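You operate a simulated robot arm through the tools that you are given. There is no shell and no other tool.

Carry out the task below with a simulated robot arm. There is one attempt and no reset: what you move stays moved.

Task
Run cold into the bowl till it stops steaming, then wash the dish there.
Fine: swing the spout over; stay under the bowl's line; tap off; it starts at 60 C, hands out while it steams; sponge back, dish left in the suds.

It is judged by the outcome, as a careful person would: the job done as asked, and still so three seconds after it is handed in. It fails if anything else is knocked over, pushed out of place, dropped, spilled or broken.

Robot
A 7-joint arm with a four-finger gripper, fixed in place. Base frame: the origin is on the floor under the middle of its stand, x ahead of it, y to its left, z up. Readings come in cm, rad, newtons and seconds.
It reaches about 122.3 cm from its shoulder. Its first joint turns from -1.204 to 3.002 rad. Payload 3.67 kg.
The TCP is the grasp point between the finger pads, 2.8 cm short of the fingertips. In the tool frame z runs along the fingers and y along their closing line. The gripper opens to 11.2 cm; its body begins 7.3 cm behind the TCP.
Orientation is told as [roll, pitch, yaw] about the base's x, y, z axes, in that order, counted from this pose: with the fingers straight down and closing along the base's y, the tool's x points along the base's -x, its y along +y and its z along -z.

Tools
- The arm moves only by the tool servo_tool. Its argument "motion" is a list of rows, each a list of 3 entries, a list of its own where there are three numbers: the shift along the tool's x, y, z in cm, then the turn, a rotation vector about the tool's x, y, z in degrees, then the gripper command, from -1 (fully open) to 1 (shut), values between in proportion. In form: [[[dx, dy, dz], [wx, wy, wz], jaw], ...]. A call has 1 to 20 rows; each row is the pose to reach, as a shift and turn from the pose commanded when the call began, along the tool's axes at that moment. Rows are played at 5 a second. More than 5 cm and 0.15 rad between two rows, or a gripper value outside its range, and nothing of the call is played. Where a pose cannot be reached the arm comes as near as it can. A force on the tool above 50 N (or 10 N above the force at the start of the call, whichever is more), or a blocked arm, ends the call early, and 0.2 s more pass. The fingers move at their own pace (about 10.25 cm/s each) and stop on an object; they squeeze with about 22 N. The grip force told is the motor's: it shows also when the fingers shut on nothing. Time passes only in rows, and 0.2 s behind the last, so rows that repeat a pose let the fingers close. The reply holds the time, the measured pose of the TCP, the force on the tool along the base axes, the opening and the grip force, in the units named above and with some noise, with the torque about the TCP (base axes, N m) and any sound that the robot's microphone picked up.
- Cameras (640 x 400 px; columns grow to the right, rows downward): "scene" is fixed at [21.98, -64.98, 159.26]; the picture's right is [-0.12, -0.99, 0.00], its down [-0.80, 0.09, -0.59] and it looks along [0.58, -0.07, -0.81] (base axes); focal length 214 px, centre (320, 200). "wrist" rides on the gripper at [6, -1.8, -10.4] in the tool frame; the picture's right is [0.29, 0.96, 0.00], its down [-0.80, 0.24, -0.55] and it looks along [-0.53, 0.16, 0.83] (tool axes); focal length 234 px, centre (320, 200). There is no depth. A picture from a camera that has moved, and an enlarged one, comes with that camera's place and axes in the base frame and with its lens. The place of the scene camera against the robot may be out by one fixed shift of up to 1.2 cm in any direction.
- get_image(camera): a new picture of that camera. The clock stands still meanwhile.
- move_column(by): slides the trunk up (or, below 0, down) by that many cm; the arm rides with it, the base frame stays. It gives what a move gives, with no picture.
- inspect(camera, box): a new picture of the part [left, top, right, bottom] of that camera's present view, enlarged. The clock stands still meanwhile.
- hand_in(): hands the job in; it is judged then, once.

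Nothing tells you positions but the pictures and the camera data. Unless the task says otherwise, let go and move clear before handing in.

The tools are called after "Call:" as name(argument=value, ...) on one line, values as JSON. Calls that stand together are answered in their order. servo_tool: Moves the arm, as the interface text tells. Its arguments: {"type":"object","properties":{"motion":{"type":"array","items":{"type":"array"}}},"required":["motion"]} The other tools are called the same way: move_column (by) moves the trunk up or down; get_image (camera) takes a picture; inspect (camera, box) takes an enlarged picture of a part of a camera's view; hand_in () hands the job in.

At the start:

```text
time: 0.0
ee_pos: [51.21, -50.13, 137.38]
ee_rot: [0.0, 0.0, -0.002]
contact_force: [-0.1, 0.4, -1.1]
moment: [-0.01, 0.01, -0.04]
grip_width: 11.19
finger_force: 0.0
trunk travel left (down, up): [-77.5, 6.5]
```

scene: 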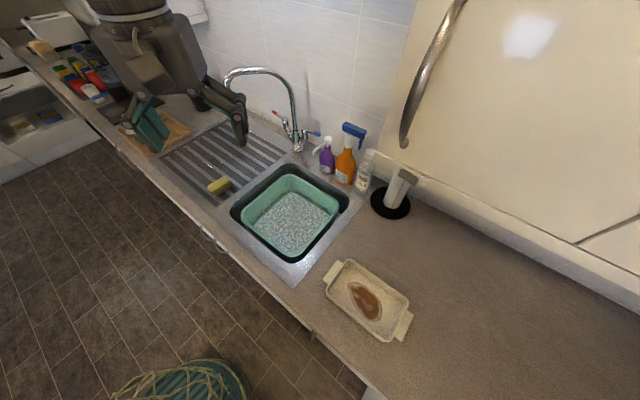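
wrist: 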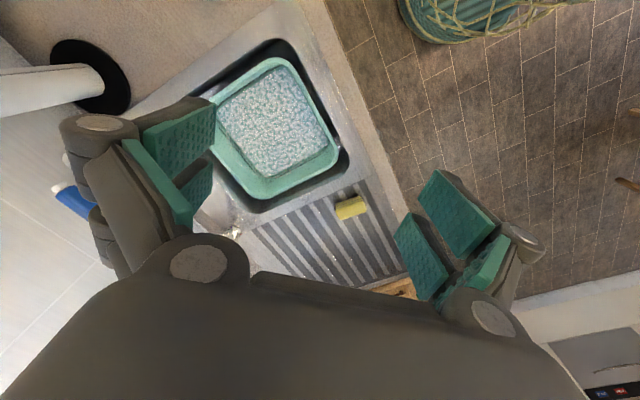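

I see a sink with a green bowl full of suds, a tap behind it with a red and a blue lever, a sponge on the drainer, and a dirty dish on the counter to the right. I'll look closer before moving anything.

Call:
inspect(camera="scene", box=[200, 50, 400, 175])

Call:
inspect(camera="scene", box=[200, 150, 440, 300])

Call:
inspect(camera="scene", box=[300, 240, 440, 350])

Call:
inspect(camera="wrist", box=[180, 40, 420, 300])

```text
3.20 times, centred on (300, 112) of scene
camera zoom: at [21.98, -64.98, 159.26], right [-0.12, -0.99, 0.0], down [-0.8, 0.09, -0.59], along [0.58, -0.07, -0.81], focal length 686 px, centre (384, 480)
```

zoom: 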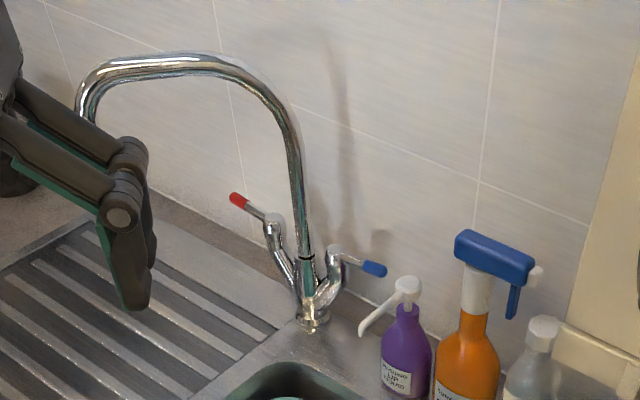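

```text
2.67 times, centred on (320, 225) of scene
camera zoom: at [21.98, -64.98, 159.26], right [-0.12, -0.99, 0.0], down [-0.8, 0.09, -0.59], along [0.58, -0.07, -0.81], focal length 572 px, centre (320, 133)
```

zoom: 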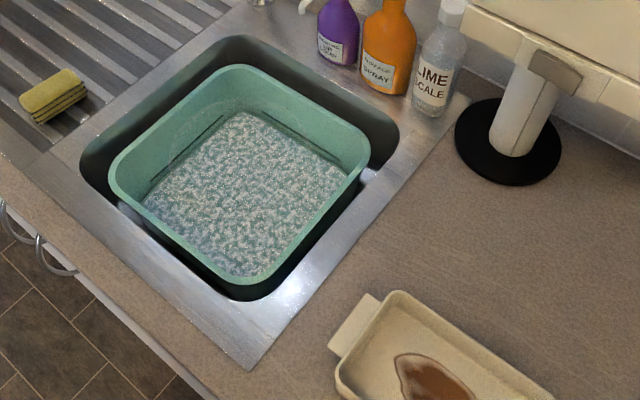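

```text
3.64 times, centred on (370, 295) of scene
camera zoom: at [21.98, -64.98, 159.26], right [-0.12, -0.99, 0.0], down [-0.8, 0.09, -0.59], along [0.58, -0.07, -0.81], focal length 780 px, centre (138, -146)
```

zoom: 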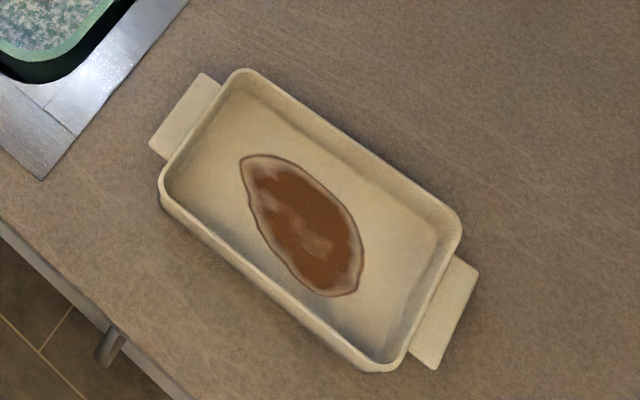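

```text
1.54 times, centred on (300, 170) of wrist
camera zoom: at [45.22, -51.88, 147.66], right [-0.29, 0.96, 0.0], down [0.8, 0.24, 0.55], along [0.53, 0.16, -0.83], focal length 360 px, centre (351, 246)
```

zoom: 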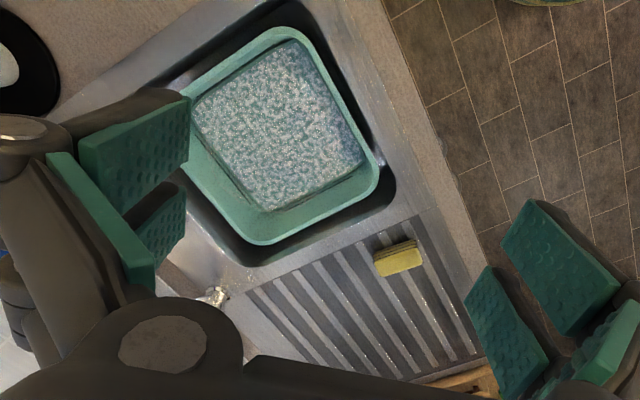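

The counter seems to run at about 45° to the base frame, with the tap behind and left of the bowl and the spout pointing left over the drainer. I'll turn the wrist to face the counter so I can get more views and pin positions down.

Call:
servo_tool(motion=[[[0, 0, 0], [0, 0, 7.5], -1], [[0, 0, 0], [0, 0, 15], -1], [[0, 0, 0], [0, 0, 22.5], -1], [[0, 0, 0], [0, 0, 30], -1], [[0, 0, 0], [0, 0, 37.5], -1], [[0, 0, 0], [0, 0, 45], -1]])

Call:
get_image(camera="wrist")

Call:
get_image(camera="scene")

```text
time: 1.4
ee_pos: [51.27, -50.09, 137.45]
ee_rot: [0.0, 0.0, -0.787]
contact_force: [-0.1, 0.8, 0.2]
moment: [0.03, -0.01, 0.01]
grip_width: 11.2
finger_force: 0.1
trunk travel left (down, up): [-77.5, 6.5]
```

```text
taken
camera wrist: at [45.73, -47.09, 147.65], right [0.47, 0.88, 0.0], down [0.73, -0.4, 0.55], along [0.49, -0.26, -0.83], focal length 234 px, centre (320, 200)
```

wrist: 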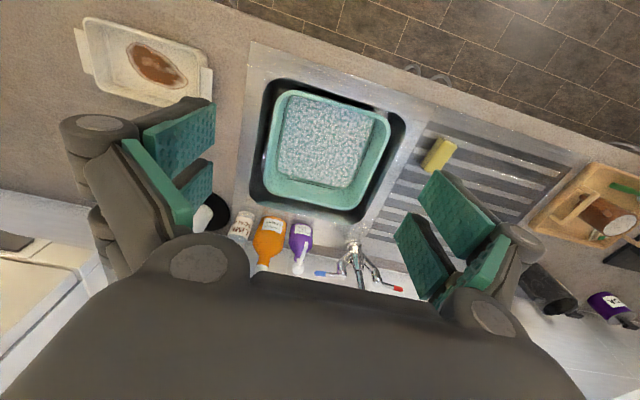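

```text
taken
```

scene: 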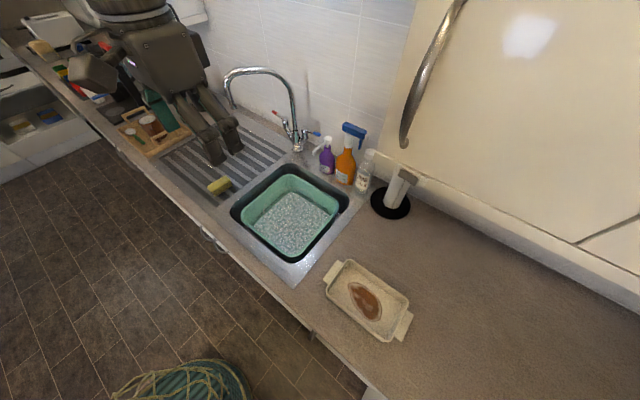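

The wrist camera now shows the sink, tap and bottles well. I'll enlarge the tap and the bowl to look for the fill line, steam and lever details.

Call:
inspect(camera="wrist", box=[280, 220, 420, 300])

Call:
inspect(camera="wrist", box=[250, 70, 410, 220])

Call:
inspect(camera="scene", box=[225, 150, 355, 270])

Call:
inspect(camera="scene", box=[260, 100, 340, 160])

Call:
inspect(camera="wrist", box=[60, 0, 240, 120])

```text
4.57 times, centred on (350, 260) of wrist
camera zoom: at [45.73, -47.09, 147.65], right [0.47, 0.88, 0.0], down [0.73, -0.4, 0.55], along [0.49, -0.26, -0.83], focal length 1070 px, centre (183, -74)
```

zoom: 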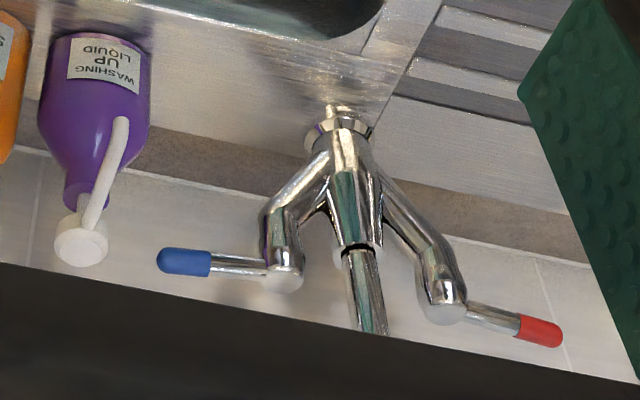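

```text
2.67 times, centred on (330, 145) of wrist
camera zoom: at [45.73, -47.09, 147.65], right [0.47, 0.88, 0.0], down [0.73, -0.4, 0.55], along [0.49, -0.26, -0.83], focal length 624 px, centre (293, 347)
```

zoom: 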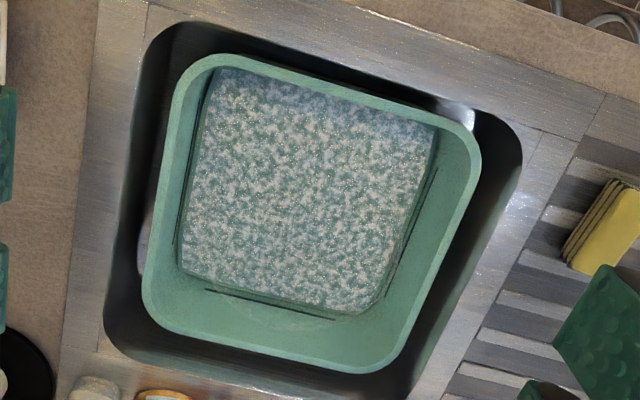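

```text
3.33 times, centred on (290, 210) of scene
camera zoom: at [21.98, -64.98, 159.26], right [-0.12, -0.99, 0.0], down [-0.8, 0.09, -0.59], along [0.58, -0.07, -0.81], focal length 715 px, centre (420, 167)
```

zoom: 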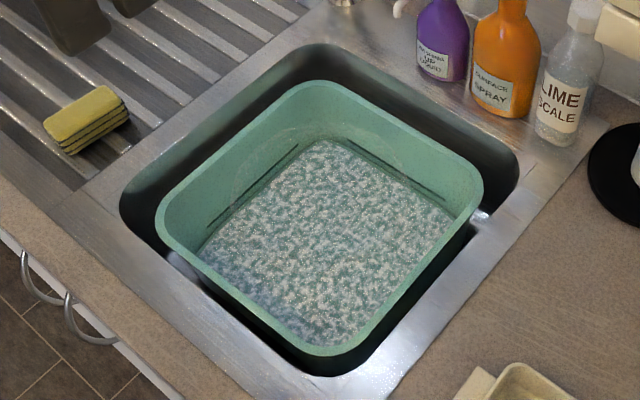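

```text
6.67 times, centred on (300, 130) of scene
camera zoom: at [21.98, -64.98, 159.26], right [-0.12, -0.99, 0.0], down [-0.8, 0.09, -0.59], along [0.58, -0.07, -0.81], focal length 1430 px, centre (453, 667)
```

zoom: 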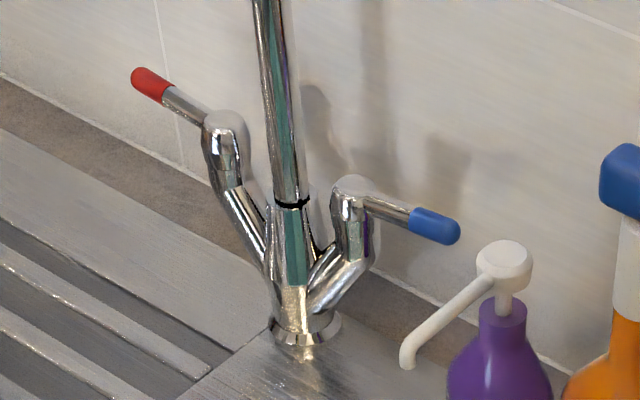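

```text
3.33 times, centred on (150, 60) of wrist
camera zoom: at [45.73, -47.09, 147.65], right [0.47, 0.88, 0.0], down [0.73, -0.4, 0.55], along [0.49, -0.26, -0.83], focal length 781 px, centre (887, 667)
```

zoom: 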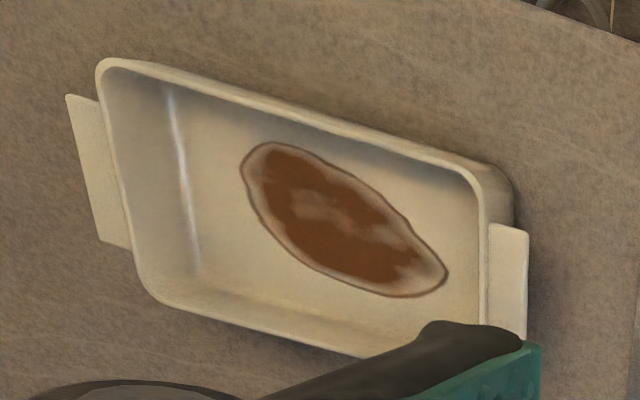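

I make the counter height about z≈90 cm, the blue lever's pivot about (98.6, -68, 104) and the bowl centre near (65, -58). I'll pitch the gripper forward to get a better look at the tap and spout.

Call:
servo_tool(motion=[[[0, 0, 0], [0, -7.5, 0], -1], [[0, 0, 0], [0, -15, 0], -1], [[0, 0, 0], [0, -22.5, 0], -1], [[0, 0, 0], [0, -30, 0], -1], [[0, 0, 0], [0, -37.5, 0], -1], [[0, 0, 0], [0, -45, 0], -1]])

Call:
get_image(camera="wrist")

Call:
get_image(camera="scene")

```text
time: 2.8
ee_pos: [50.94, -50.7, 135.97]
ee_rot: [0.038, -0.749, -0.824]
contact_force: [0.5, 0.3, 0.9]
moment: [0.02, 0.01, -0.01]
grip_width: 11.23
finger_force: 0.0
trunk travel left (down, up): [-77.5, 6.5]
```

```text
taken
camera wrist: at [41.46, -43.87, 139.34], right [0.54, 0.82, -0.17], down [0.3, 0.0, 0.96], along [0.79, -0.57, -0.24], focal length 234 px, centre (320, 200)
```

wrist: 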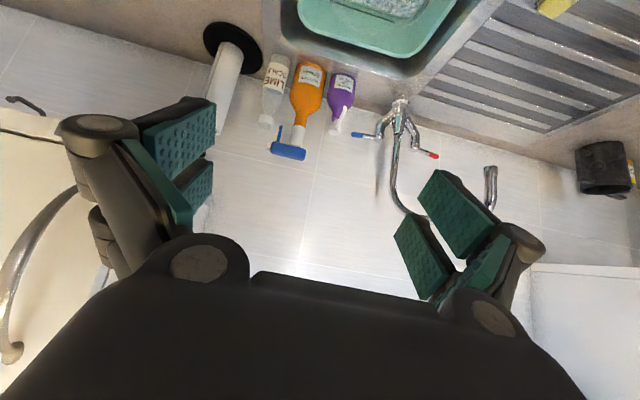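

```text
taken
```

scene: 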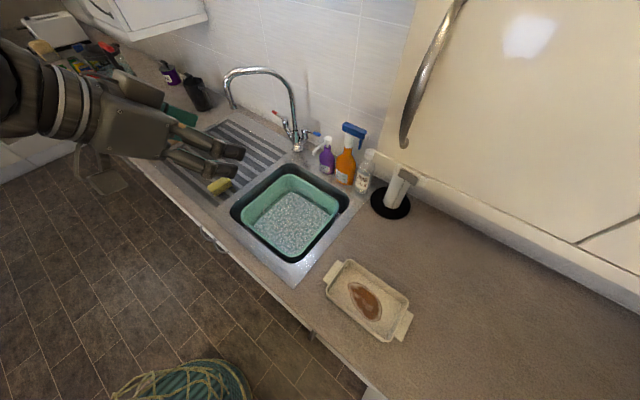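

The spout tip looks to be near (94.7, -42.7, 117), pointing left of the bowl. I'll close the gripper and go to the spout's left side, staying high over the drainer, ready to push it right over the bowl.

Call:
servo_tool(motion=[[[0.2, 4.5, 0.6], [0, 0, 0], 1], [[0.4, 9, 1.3], [0, 0, 0], 1], [[0.6, 13.5, 1.9], [0, 0, 0], 1], [[0.8, 18, 2.6], [0, 0, 0], 1], [[1.0, 22.5, 3.2], [0, 0, 0], 1], [[1.3, 27, 3.8], [0, 0, 0], 1], [[1.5, 31.5, 4.5], [0, 0, 0], 1], [[1.7, 36, 5.1], [0, 0, 0], 1], [[1.9, 40.5, 5.8], [0, 0, 0], 1], [[2.1, 45, 6.4], [0, 0, 0], 1]])

Call:
get_image(camera="scene")

Call:
get_image(camera="wrist")

```text
time: 5.2
ee_pos: [85.27, -25.09, 133.27]
ee_rot: [0.133, -0.709, -0.934]
contact_force: [1.1, -0.3, 0.1]
moment: [0.03, -0.03, 0.02]
grip_width: 0.02
finger_force: 22.0
trunk travel left (down, up): [-77.5, 6.5]
stopped in row 10: the arm was blocked; the commanded pose is now the measured one
```

```text
taken
```

scene: 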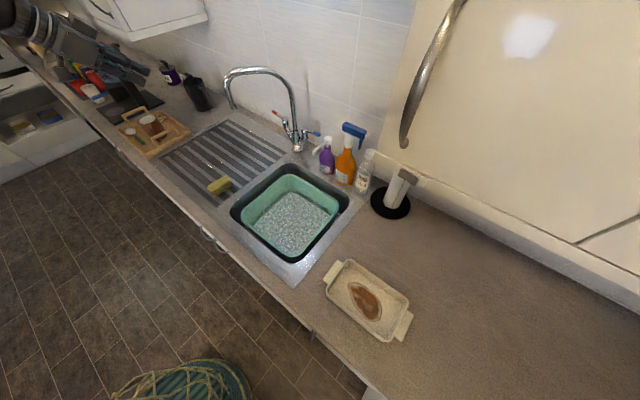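

```text
taken
camera wrist: at [76.03, -18.03, 136.81], right [0.59, 0.81, -0.09], down [0.27, -0.08, 0.96], along [0.77, -0.59, -0.26], focal length 234 px, centre (320, 200)
```

wrist: 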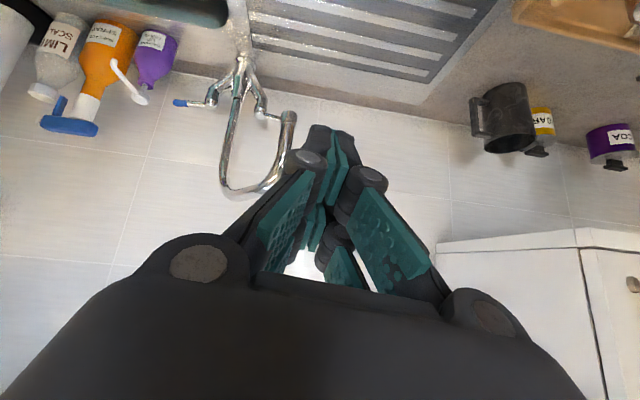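

The arm hit a joint limit: the shoulder is too high for a forward-pointing wrist. Nothing was touched, so I'll lower the trunk to bring the shoulder closer to the working height.

Call:
move_column(by=-18)

Call:
get_image(camera="scene")

Call:
get_image(camera="wrist")

```text
time: 7.2
ee_pos: [85.33, -25.02, 115.04]
ee_rot: [0.13, -0.712, -0.934]
contact_force: [0.4, -0.2, 0.5]
moment: [-0.01, -0.01, 0.01]
grip_width: 0.0
finger_force: 22.0
trunk travel left (down, up): [-59.5, 24.5]
```

```text
taken
```

scene: 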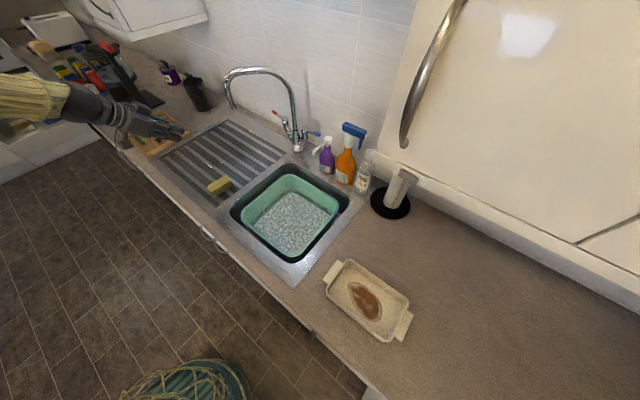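

```text
taken
camera wrist: at [76.13, -17.9, 118.7], right [0.59, 0.81, -0.09], down [0.27, -0.08, 0.96], along [0.77, -0.59, -0.26], focal length 234 px, centre (320, 200)
```

wrist: 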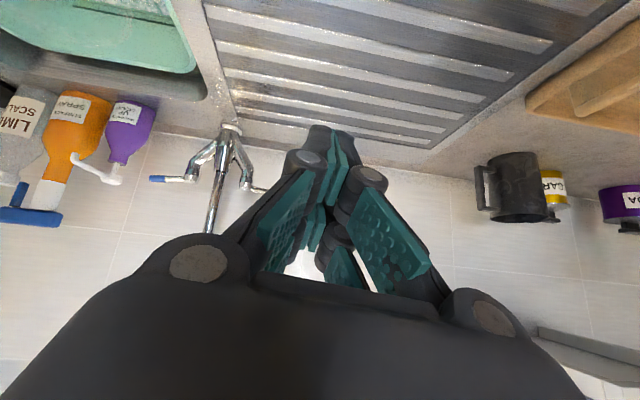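

The trunk is down 18 cm and everything is undisturbed. Next I'll straighten the wrist and move to the left of the spout tip at the tip's height.

Call:
servo_tool(motion=[[[-3.2, 0.8, 1.7], [0.3, -0.8, -1.3], 1], [[-6.5, 1.5, 3.4], [0.6, -1.5, -2.6], 1], [[-9.7, 2.3, 5.1], [1.0, -2.3, -3.9], 1], [[-12.9, 3.1, 6.9], [1.3, -3.0, -5.2], 1], [[-16.2, 3.9, 8.6], [1.6, -3.8, -6.5], 1]])

Call:
get_image(camera="scene")

Call:
get_image(camera="wrist")

```text
time: 8.4
ee_pos: [100.09, -35.91, 119.2]
ee_rot: [-0.006, -0.785, -0.778]
contact_force: [1.1, -0.3, -0.2]
moment: [0.0, -0.03, -0.03]
grip_width: 0.0
finger_force: 21.8
trunk travel left (down, up): [-59.5, 24.5]
```

```text
taken
```

scene: 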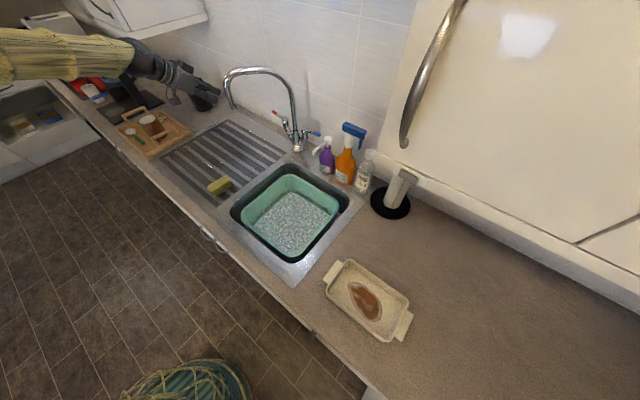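

```text
taken
camera wrist: at [90.48, -28.99, 122.32], right [0.53, 0.82, -0.21], down [0.29, 0.05, 0.95], along [0.8, -0.57, -0.21], focal length 234 px, centre (320, 200)
```

wrist: 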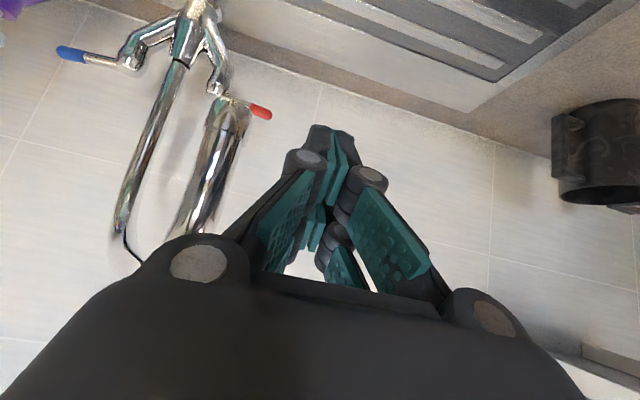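

The wrist is straight now, and I place the spout tip at about (97, -42, 116) with the tap axis at about (100.7, -64). I'll push the spout to the right along its arc, stopping halfway to check.

Call:
servo_tool(motion=[[[-0.4, -2, 0.4], [0, 0, 0], 1], [[-0.4, -4, 0.4], [0, 0, 0], 1], [[-0.1, -6, 0.1], [0, 0, 0], 1], [[0.35, -8, -0.35], [0, 0, 0], 1], [[0.7, -10, -0.7], [0, 0, 0], 1], [[1.06, -12, -1.06], [0, 0, 0], 1], [[1.27, -14, -1.27], [0, 0, 0], 1], [[1.48, -16, -1.48], [0, 0, 0], 1]])

Call:
get_image(camera="scene")

Call:
get_image(camera="wrist")

```text
time: 9.5
ee_pos: [93.0, -40.54, 119.63]
ee_rot: [-0.005, -0.786, -0.773]
contact_force: [-16.6, 45.7, 0.5]
moment: [-0.41, -0.15, -0.27]
grip_width: 0.01
finger_force: 21.5
trunk travel left (down, up): [-59.5, 24.5]
stopped in row 5: the force on the tool passed its limit at 55 N (the readings are from after the stop); the commanded pose is now the measured one
```

```text
taken
```

scene: 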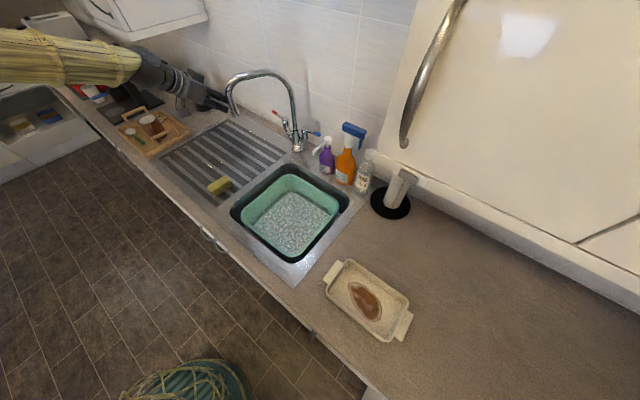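

```text
taken
camera wrist: at [83.36, -33.7, 122.68], right [0.53, 0.82, -0.21], down [0.29, 0.05, 0.95], along [0.8, -0.56, -0.21], focal length 234 px, centre (320, 200)
```

wrist: 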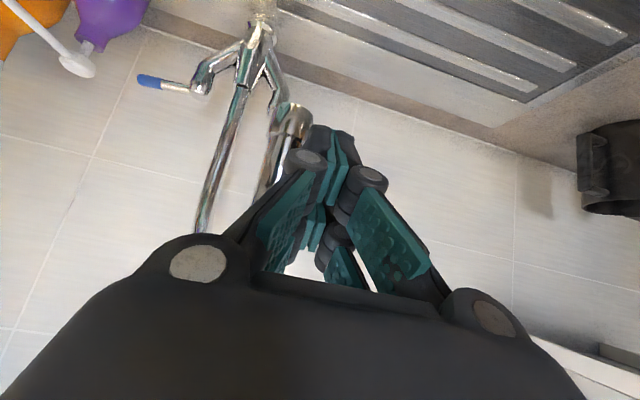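

The fingertip slid against the near face of the spout instead of catching its left side, so I need to reach further forward. I'll check whether the spout has moved.

Call:
inspect(camera="scene", box=[180, 60, 320, 160])

Call:
inspect(camera="wrist", box=[180, 60, 380, 220])

```text
4.00 times, centred on (250, 110) of scene
camera zoom: at [21.98, -64.98, 159.26], right [-0.12, -0.99, 0.0], down [-0.8, 0.09, -0.59], along [0.58, -0.07, -0.81], focal length 858 px, centre (600, 560)
```

zoom: 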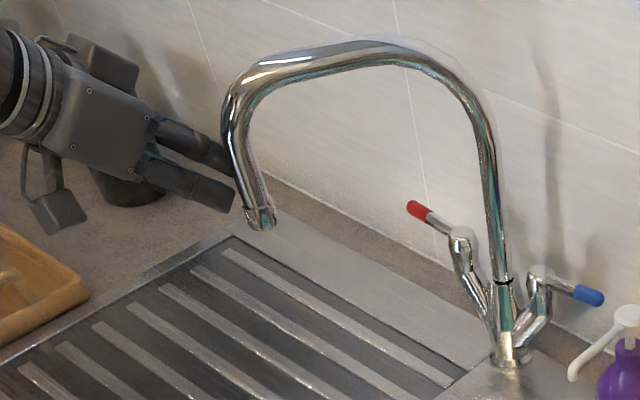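

```text
2.50 times, centred on (280, 140) of wrist
camera zoom: at [83.36, -33.7, 122.68], right [0.53, 0.82, -0.21], down [0.29, 0.05, 0.95], along [0.8, -0.56, -0.21], focal length 585 px, centre (420, 350)
```

zoom: 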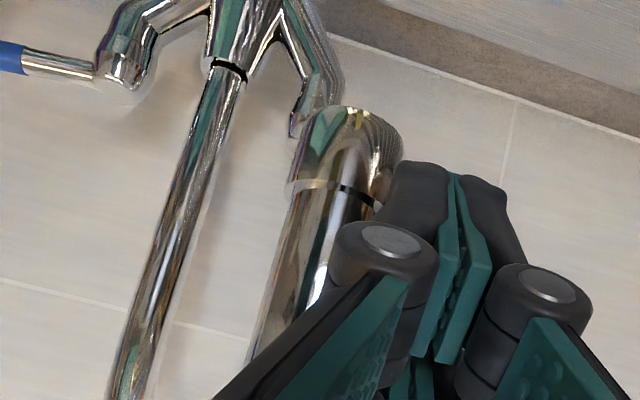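

The spout has swung part way, with its tip now near (92.8, -43.8), but only the fingertip corner was touching it. I'll back off, reach further past the tube and push with the finger's side.

Call:
servo_tool(motion=[[[0, 2.5, 0], [0, 0, 0], 1], [[-1.35, 2.5, 1.35], [0, 0, 0], 1], [[-2.7, 2.5, 2.7], [0, 0, 0], 1], [[-2.7, 0.8, 2.7], [0, 0, 0], 1], [[-2.55, -1, 2.55], [0, 0, 0], 1], [[-2.3, -2.7, 2.3], [0, 0, 0], 1], [[-2.05, -4.3, 2.05], [0, 0, 0], 1], [[-1.8, -6.3, 1.8], [0, 0, 0], 1], [[-1.5, -8.3, 1.5], [0, 0, 0], 1]])

Call:
inspect(camera="scene", box=[180, 60, 340, 160])

Call:
get_image(camera="wrist")

```text
time: 11.5
ee_pos: [88.6, -48.84, 119.58]
ee_rot: [-0.003, -0.786, -0.779]
contact_force: [-0.1, 0.1, 0.9]
moment: [-0.02, -0.02, -0.02]
grip_width: 0.03
finger_force: 22.1
trunk travel left (down, up): [-59.5, 24.5]
```

```text
4.00 times, centred on (260, 110) of scene
camera zoom: at [21.98, -64.98, 159.26], right [-0.12, -0.99, 0.0], down [-0.8, 0.09, -0.59], along [0.58, -0.07, -0.81], focal length 858 px, centre (560, 560)
```

zoom: 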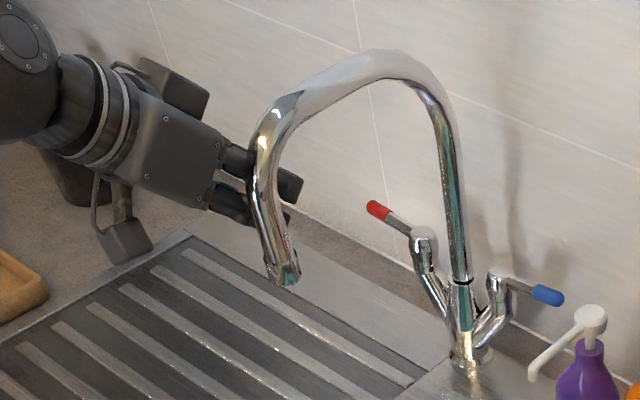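

```text
taken
camera wrist: at [79.05, -41.85, 122.52], right [0.53, 0.82, -0.21], down [0.29, 0.05, 0.95], along [0.8, -0.57, -0.22], focal length 234 px, centre (320, 200)
```

wrist: 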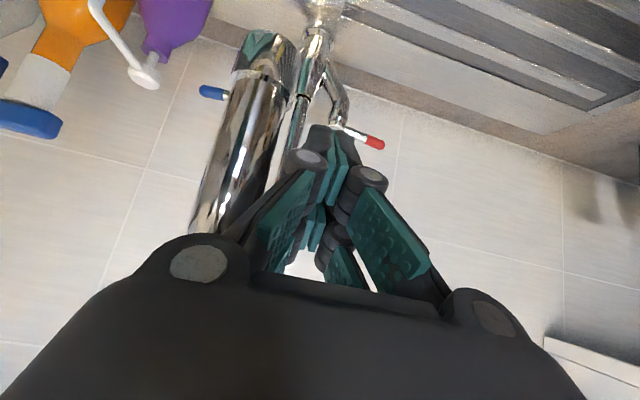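

The spout is swinging freely now, with its tip near (84, -50). I'll keep pushing gently along the arc toward the bowl.

Call:
servo_tool(motion=[[[-0.1, -1.7, 0.1], [0, 0, 0], 1], [[-0.2, -3.4, 0.2], [0, 0, 0], 1], [[-0.4, -5.1, 0.4], [0, 0, 0], 1], [[-0.7, -6.7, 0.7], [0, 0, 0], 1], [[-1.0, -8.0, 1.0], [0, 0, 0], 1]])

Call:
get_image(camera="scene")

Call:
get_image(camera="wrist")

```text
time: 12.7
ee_pos: [84.09, -55.6, 119.63]
ee_rot: [-0.003, -0.784, -0.777]
contact_force: [-0.2, 1.0, 0.5]
moment: [0.0, 0.01, 0.04]
grip_width: 0.0
finger_force: 21.7
trunk travel left (down, up): [-59.5, 24.5]
```

```text
taken
```

scene: 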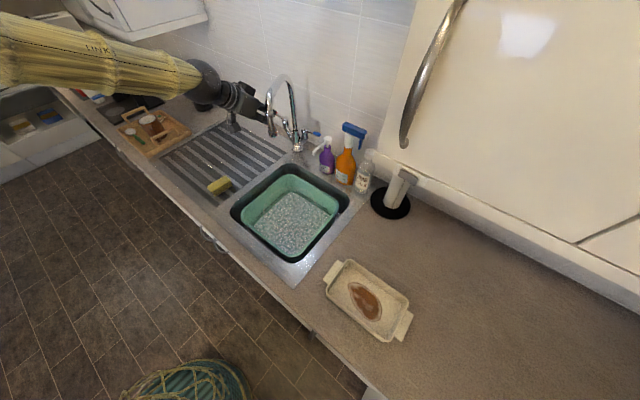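

```text
taken
camera wrist: at [74.53, -48.61, 122.59], right [0.53, 0.82, -0.21], down [0.29, 0.05, 0.95], along [0.8, -0.57, -0.22], focal length 234 px, centre (320, 200)
```

wrist: 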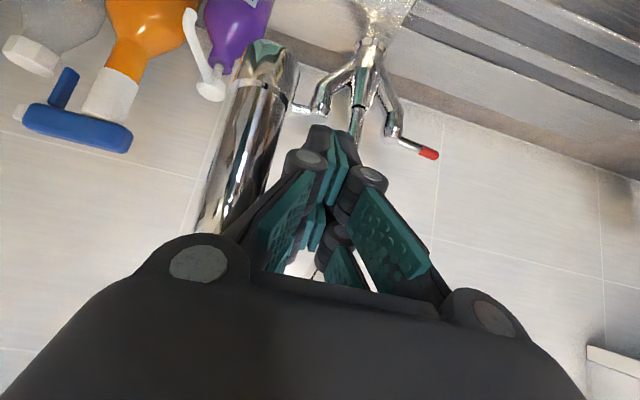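

The tip is near (80, -57), just inside the bowl's left edge. I'll push about 2.5 cm more to centre the stream better inside the bowl.

Call:
servo_tool(motion=[[[-0.3, -1.3, 0.3], [0, 0, 0], 1], [[-0.6, -2.6, 0.6], [0, 0, 0], 1], [[-0.6, -2.6, 0.6], [0, 0, 0], 1]])

Call:
inspect(camera="scene", box=[220, 70, 380, 270])

Call:
get_image(camera="wrist")

```text
time: 13.5
ee_pos: [82.94, -57.97, 119.62]
ee_rot: [-0.005, -0.783, -0.778]
contact_force: [0.2, 0.2, -0.2]
moment: [0.04, 0.02, -0.03]
grip_width: 0.0
finger_force: 22.1
trunk travel left (down, up): [-59.5, 24.5]
```

```text
2.00 times, centred on (300, 170) of scene
camera zoom: at [21.98, -64.98, 159.26], right [-0.12, -0.99, 0.0], down [-0.8, 0.09, -0.59], along [0.58, -0.07, -0.81], focal length 429 px, centre (360, 260)
```

zoom: 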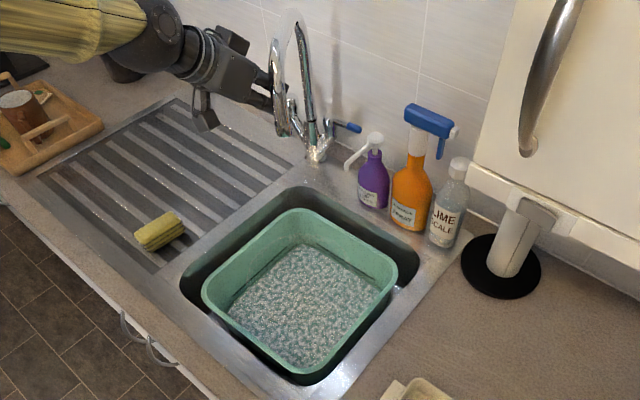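

```text
taken
camera wrist: at [73.33, -51.06, 122.57], right [0.53, 0.82, -0.21], down [0.29, 0.05, 0.95], along [0.8, -0.57, -0.22], focal length 234 px, centre (320, 200)
```

wrist: 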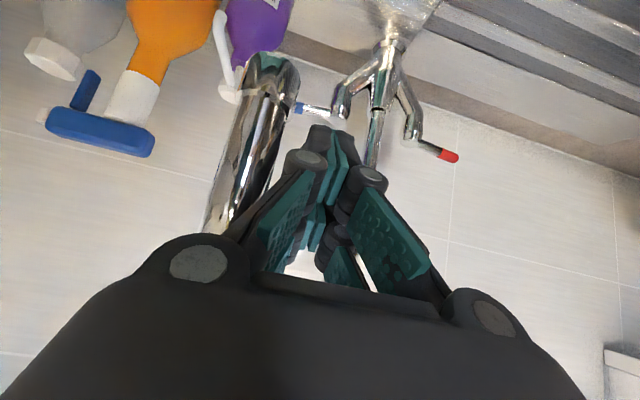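

The spout tip is now over the back-left part of the bowl, about 4–5 cm inside the rim. I'll back away from it and study the blue lever and its surroundings up close before touching it.

Call:
servo_tool(motion=[[[0, 2.5, 0], [0, 0, 0], 1], [[3.4, 3, -3.4], [0, 0, 0], 1], [[6.8, 3, -6.8], [0, 0, 0], 1], [[10.2, 3, -10.2], [0, 0, 0], 1], [[13.6, 3, -13.6], [0, 0, 0], 1], [[15.5, 3, -15.5], [0, 0, 0], 1]])

Call:
get_image(camera="scene")

Call:
get_image(camera="wrist")

```text
time: 15.1
ee_pos: [68.91, -42.61, 117.52]
ee_rot: [0.052, -0.725, -0.846]
contact_force: [0.6, -0.1, -1.4]
moment: [0.0, -0.02, 0.02]
grip_width: 0.0
finger_force: 22.2
trunk travel left (down, up): [-59.5, 24.5]
stopped in row 6: the arm was blocked; the commanded pose is now the measured one
```

```text
taken
```

scene: 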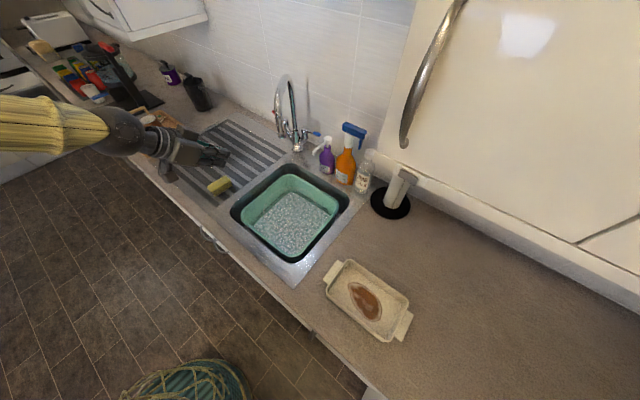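

```text
taken
camera wrist: at [59.66, -35.59, 121.18], right [0.55, 0.82, -0.15], down [0.3, -0.03, 0.95], along [0.78, -0.57, -0.26], focal length 234 px, centre (320, 200)
```

wrist: 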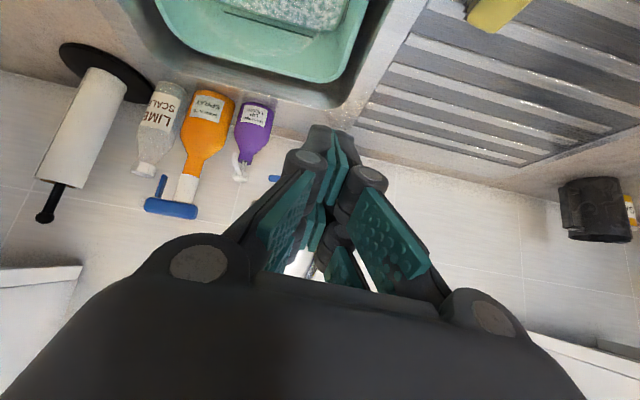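

The wrist hit its limit again with the arm folded in, because the shoulder is still high. I'll lower the trunk another 12 cm; the fingers stay well above the drainer.

Call:
move_column(by=-12)

Call:
servo_tool(motion=[[[-2.5, 0, -2.5], [0, -3, 0], 1], [[-5, 0, -5], [0, -5, 0], 1], [[-7.5, 0, -7.5], [0, -5, 0], 1]])

```text
time: 16.6
ee_pos: [68.96, -42.45, 105.66]
ee_rot: [0.049, -0.727, -0.846]
contact_force: [-0.1, -0.2, -0.3]
moment: [0.01, 0.0, 0.0]
grip_width: 0.0
finger_force: 22.5
trunk travel left (down, up): [-47.5, 36.5]
```

```text
time: 17.4
ee_pos: [68.66, -44.8, 114.76]
ee_rot: [0.084, -0.777, -0.889]
contact_force: [-0.1, -0.9, 0.7]
moment: [0.01, 0.02, 0.02]
grip_width: 0.0
finger_force: 22.1
trunk travel left (down, up): [-47.5, 36.5]
```

Call:
move_column(by=-10)

Call:
get_image(camera="wrist")

Call:
get_image(camera="scene")

```text
time: 18.8
ee_pos: [68.74, -44.52, 105.19]
ee_rot: [0.09, -0.781, -0.89]
contact_force: [-0.3, 0.5, 0.3]
moment: [0.01, -0.01, 0.01]
grip_width: 0.0
finger_force: 21.9
trunk travel left (down, up): [-37.5, 46.5]
```

```text
taken
camera wrist: at [59.36, -37.24, 108.07], right [0.57, 0.81, -0.14], down [0.25, -0.01, 0.97], along [0.78, -0.59, -0.2], focal length 234 px, centre (320, 200)
```

wrist: 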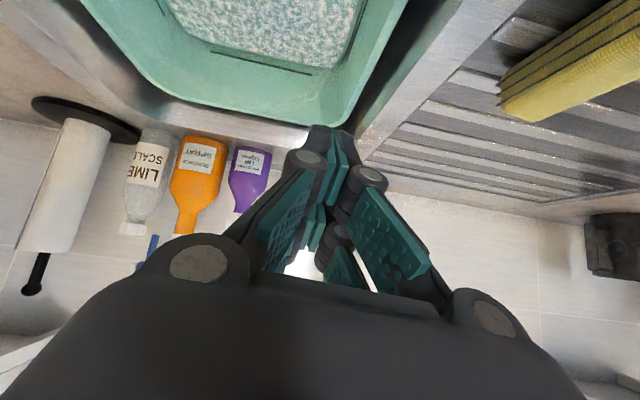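

```text
taken
```

scene: 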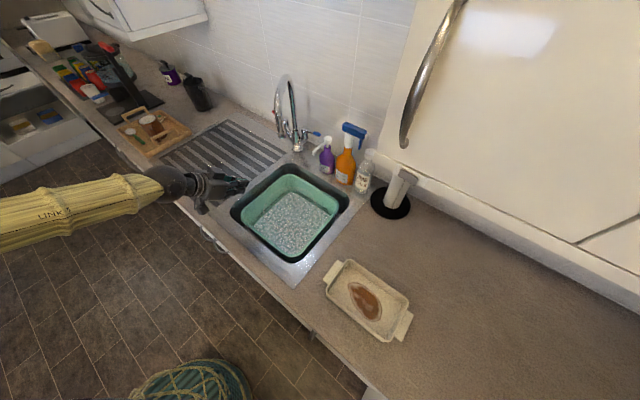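

I now need the hand level so it fits under the spout. I'll tip it to horizontal, pointing at the wall, while hovering at a safe height.

Call:
servo_tool(motion=[[[-1.1, -0.8, -0.1], [-0.1, -7.5, -0.7], 1], [[-2.2, -1.6, -0.2], [-0.3, -15, -1.5], 1], [[-3.3, -2.3, -0.3], [-0.4, -22.5, -2.2], 1], [[-4.4, -3.1, -0.5], [-0.5, -30, -2.9], 1], [[-5.5, -3.9, -0.6], [-0.7, -37.5, -3.7], 1], [[-6.55, -4.6, -0.7], [-0.8, -45, -4.4], 1]])

Call:
get_image(camera="wrist")

Call:
get_image(camera="scene")

```text
time: 20.2
ee_pos: [68.23, -49.51, 111.16]
ee_rot: [-2.46, -1.532, 1.689]
contact_force: [-0.4, -0.4, -0.6]
moment: [-0.03, -0.02, -0.01]
grip_width: 0.0
finger_force: 22.1
out of reach, approached as far as the arm can: row 2, 3
trunk travel left (down, up): [-37.5, 46.5]
```

```text
taken
camera wrist: at [59.54, -43.68, 104.82], right [0.67, 0.67, -0.31], down [-0.23, 0.59, 0.77], along [0.7, -0.45, 0.55], focal length 234 px, centre (320, 200)
```

wrist: 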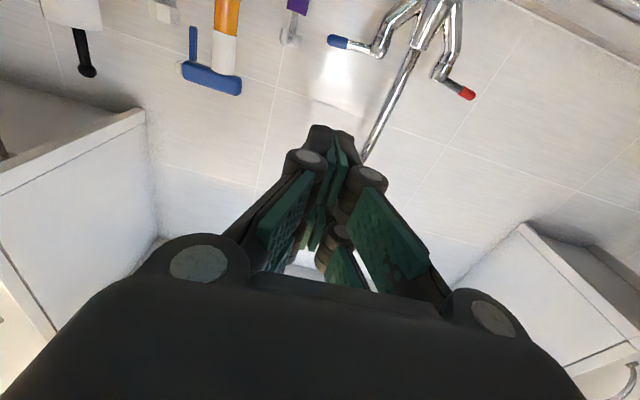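

```text
taken
```

scene: 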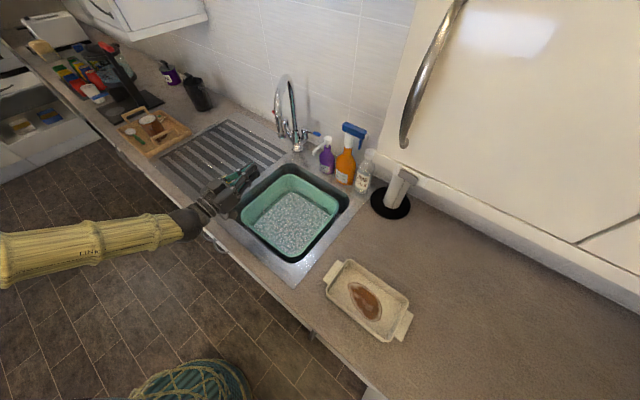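

The hand is level. I'll roll it a quarter turn so the fingers close vertically, to pinch the lever from above and below with the camera on the left, clear of the soap bottle.

Call:
servo_tool(motion=[[[0, 0, 0], [0, 0, 7.5], 1], [[0, 0, 0], [0, 0, 15], 1], [[0, 0, 0], [0, 0, 22.5], 1], [[0, 0, 0], [0, 0, 30], 1], [[0, 0, 0], [0, 0, 37.5], 1], [[0, 0, 0], [0, 0, 45], 1], [[0, 0, 0], [0, 0, 52.5], 1], [[0, 0, 0], [0, 0, 60], 1], [[0, 0, 0], [0, 0, 67.5], 1], [[0, 0, 0], [0, 0, 75], 1], [[0, 0, 0], [0, 0, 82.5], 1], [[0, 0, 0], [0, 0, 90], 1]])

Call:
get_image(camera="wrist")

Call:
get_image(camera="scene")

```text
time: 22.8
ee_pos: [68.14, -49.2, 111.34]
ee_rot: [1.604, -0.028, -2.342]
contact_force: [-0.8, -0.8, -0.5]
moment: [-0.06, 0.01, 0.0]
grip_width: 0.02
finger_force: 22.6
trunk travel left (down, up): [-37.5, 46.5]
```

```text
taken
camera wrist: at [64.9, -37.77, 108.9], right [0.2, 0.25, 0.95], down [-0.95, -0.17, 0.24], along [0.23, -0.95, 0.2], focal length 234 px, centre (320, 200)
```

wrist: 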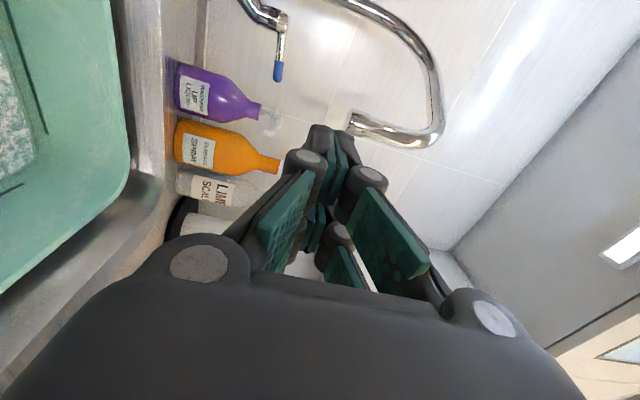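

```text
taken
```

scene: 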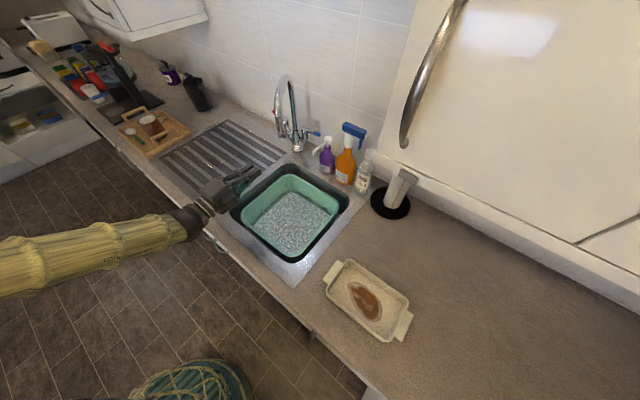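

The lever pivot is at about f=117, l=21 in counter coordinates (z≈105), with the blue tip at l≈13; the soap bottle sits just right of it. I'll lower the hand to lever height, open the fingers about 5 cm and go in under the spout, stopping short to check.

Call:
servo_tool(motion=[[[1, -3.2, 0], [0, 0, 0], 0.1], [[2, -6.3, 2], [0, 0, 0], 0.1], [[2, -6.3, 6.5], [0, 0, 0], 0.1], [[2, -6.3, 11], [0, 0, 0], 0.1], [[2, -6.3, 15.5], [0, 0, 0], 0.1], [[2, -6.3, 20], [0, 0, 0], 0.1]])

Call:
get_image(camera="wrist")

Call:
get_image(camera="scene")

```text
time: 24.2
ee_pos: [84.02, -62.31, 105.4]
ee_rot: [1.601, -0.03, -2.343]
contact_force: [0.4, -1.2, -0.2]
moment: [-0.04, 0.01, 0.03]
grip_width: 5.05
finger_force: 0.2
trunk travel left (down, up): [-37.5, 46.5]
```

```text
taken
camera wrist: at [80.75, -50.76, 102.97], right [0.2, 0.25, 0.95], down [-0.95, -0.17, 0.25], along [0.23, -0.95, 0.2], focal length 234 px, centre (320, 200)
```

wrist: 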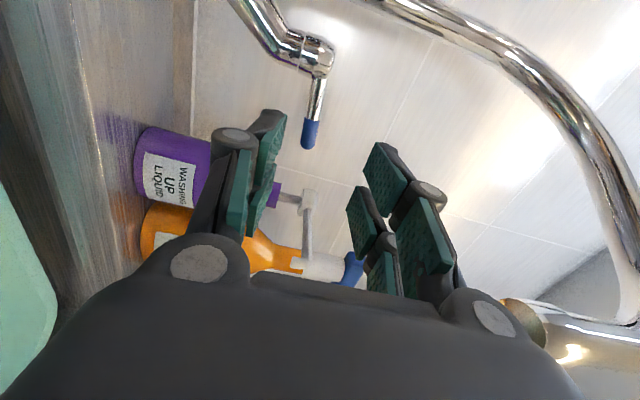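

```text
taken
```

scene: 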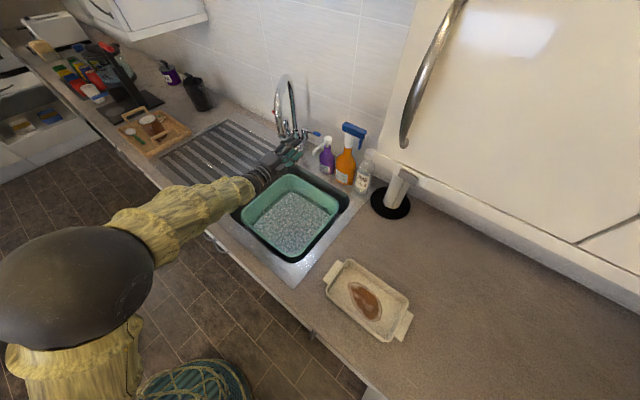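

The blue lever is right between the upper and lower fingers, and the bottle looks clear to the right. I'll advance slowly with the opening trimmed to 4 cm.

Call:
servo_tool(motion=[[[0.2, -0.8, 2], [0, 0, 0], 0.28], [[0.4, -0.9, 4], [0, 0, 0], 0.28], [[0.4, -0.95, 6.5], [0, 0, 0], 0.28], [[0.4, -1.0, 8.5], [0, 0, 0], 0.28]])

Call:
get_image(camera="wrist")

Call:
inspect(camera="scene", box=[240, 100, 380, 200])

```text
time: 25.2
ee_pos: [90.38, -67.91, 104.8]
ee_rot: [1.603, -0.03, -2.342]
contact_force: [0.4, -0.3, -0.1]
moment: [0.01, -0.04, 0.01]
grip_width: 4.03
finger_force: 0.1
trunk travel left (down, up): [-37.5, 46.5]
```

```text
taken
camera wrist: at [87.08, -56.39, 102.41], right [0.2, 0.25, 0.95], down [-0.95, -0.17, 0.25], along [0.23, -0.95, 0.2], focal length 234 px, centre (320, 200)
```

wrist: 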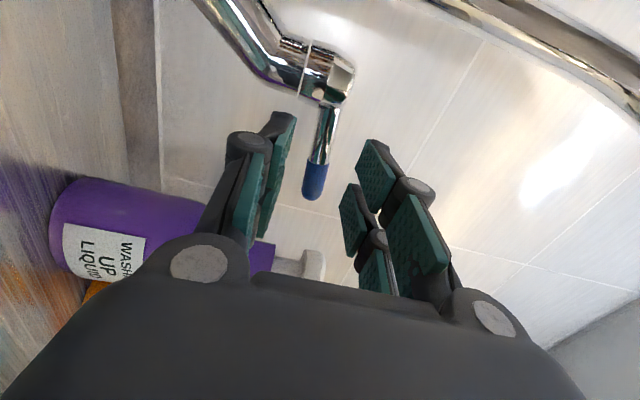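

```text
4.00 times, centred on (310, 150) of scene
camera zoom: at [21.98, -64.98, 159.26], right [-0.12, -0.99, 0.0], down [-0.8, 0.09, -0.59], along [0.58, -0.07, -0.81], focal length 858 px, centre (360, 400)
```

zoom: 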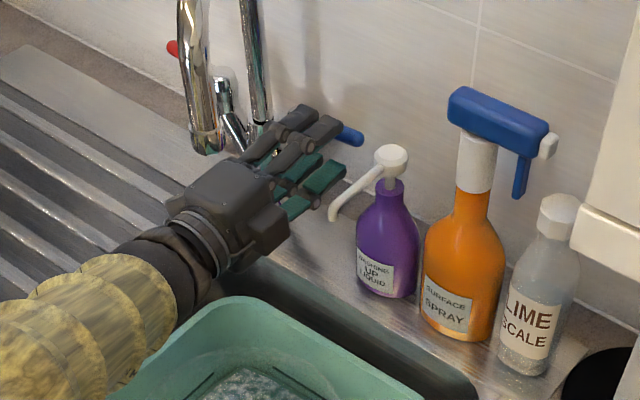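

The lever tip is about 4 cm ahead of the grasp point and everything else is clear. I'll move in and close on it.

Call:
servo_tool(motion=[[[0, 0.1, 1.7], [0, 0, 0], 0.28], [[0, 0.15, 3.5], [0, 0, 0], 0.28], [[0, 0.15, 3.5], [0, 0, 0], 0.6], [[0, 0.15, 3.5], [0, 0, 0], 0.8], [[0, 0.15, 3.5], [0, 0, 0], 0.9], [[0, 0.15, 3.5], [0, 0, 0], 0.9]])

Call:
get_image(camera="wrist")

Call:
inspect(camera="scene", box=[240, 100, 380, 200])

```text
time: 26.6
ee_pos: [92.93, -70.23, 104.94]
ee_rot: [1.603, -0.03, -2.341]
contact_force: [-5.0, 1.4, -9.6]
moment: [-1.58, 1.78, 0.2]
grip_width: 1.71
finger_force: 45.3
trunk travel left (down, up): [-37.5, 46.5]
```

```text
taken
camera wrist: at [89.59, -58.77, 102.51], right [0.2, 0.25, 0.95], down [-0.95, -0.17, 0.25], along [0.23, -0.95, 0.2], focal length 234 px, centre (320, 200)
```

wrist: 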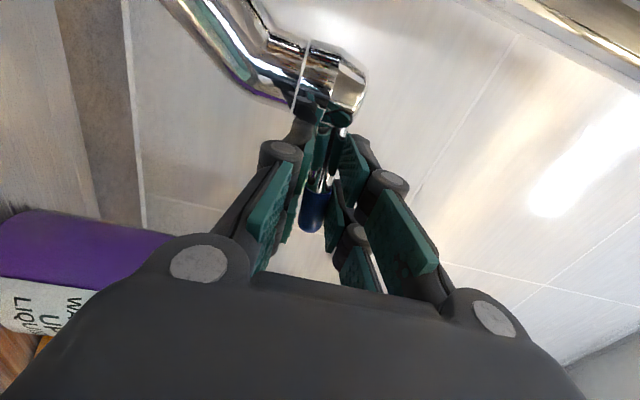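

```text
4.00 times, centred on (310, 150) of scene
camera zoom: at [21.98, -64.98, 159.26], right [-0.12, -0.99, 0.0], down [-0.8, 0.09, -0.59], along [0.58, -0.07, -0.81], focal length 858 px, centre (360, 400)
```

zoom: 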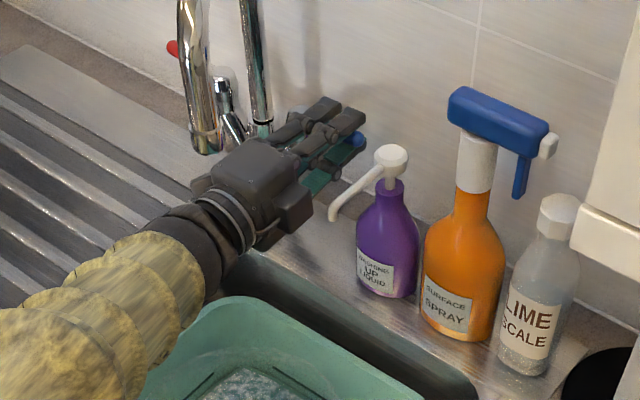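

I have the blue lever pinched. Before opening it, I'll record the bowl's current level and steam for reference.

Call:
inspect(camera="scene", box=[220, 140, 360, 270])

```text
3.08 times, centred on (290, 205) of scene
camera zoom: at [21.98, -64.98, 159.26], right [-0.12, -0.99, 0.0], down [-0.8, 0.09, -0.59], along [0.58, -0.07, -0.81], focal length 660 px, centre (412, 185)
```

zoom: 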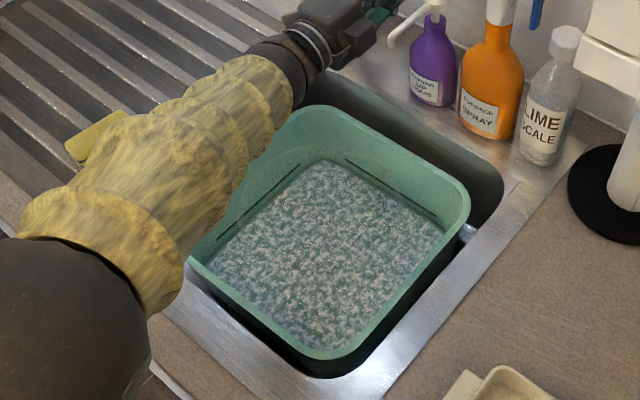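

The fill line is the dark mark on the bowl's inner walls, with the suds a little below it. I'll ease the lever toward the robot by about 25° and see whether water runs.

Call:
servo_tool(motion=[[[0.05, -0.2, -0.5], [0, 0, 0], 0.9], [[0.1, -0.3, -1.0], [0, 0, 0], 0.9], [[0.25, -0.3, -1.5], [0, 0, 0], 0.9], [[0.45, -0.3, -2.0], [0, 0, 0], 0.9]])

Call:
get_image(camera="wrist")

Call:
inspect(camera="scene", box=[220, 90, 360, 260])

```text
time: 27.6
ee_pos: [91.68, -68.72, 104.79]
ee_rot: [1.605, -0.028, -2.342]
contact_force: [13.7, -20.8, 15.5]
moment: [-1.5, 1.63, -1.06]
grip_width: 1.88
finger_force: 45.3
trunk travel left (down, up): [-37.5, 46.5]
```

```text
taken
camera wrist: at [88.42, -57.23, 102.4], right [0.2, 0.25, 0.95], down [-0.95, -0.17, 0.24], along [0.22, -0.95, 0.2], focal length 234 px, centre (320, 200)
```

wrist: 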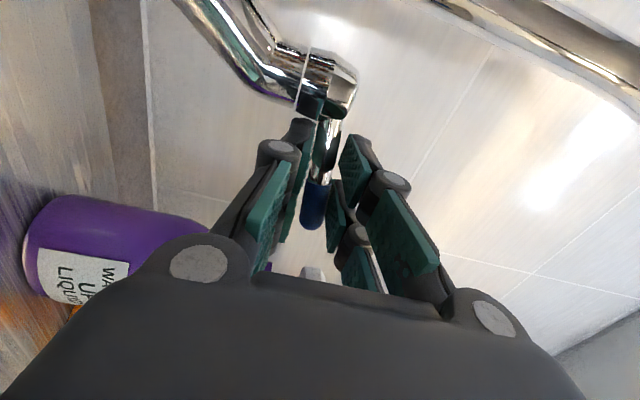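

```text
2.35 times, centred on (290, 175) of scene
camera zoom: at [21.98, -64.98, 159.26], right [-0.12, -0.99, 0.0], down [-0.8, 0.09, -0.59], along [0.58, -0.07, -0.81], focal length 505 px, centre (391, 259)
```

zoom: 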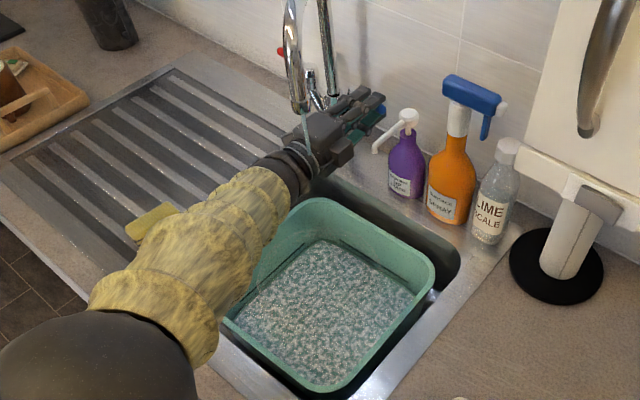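

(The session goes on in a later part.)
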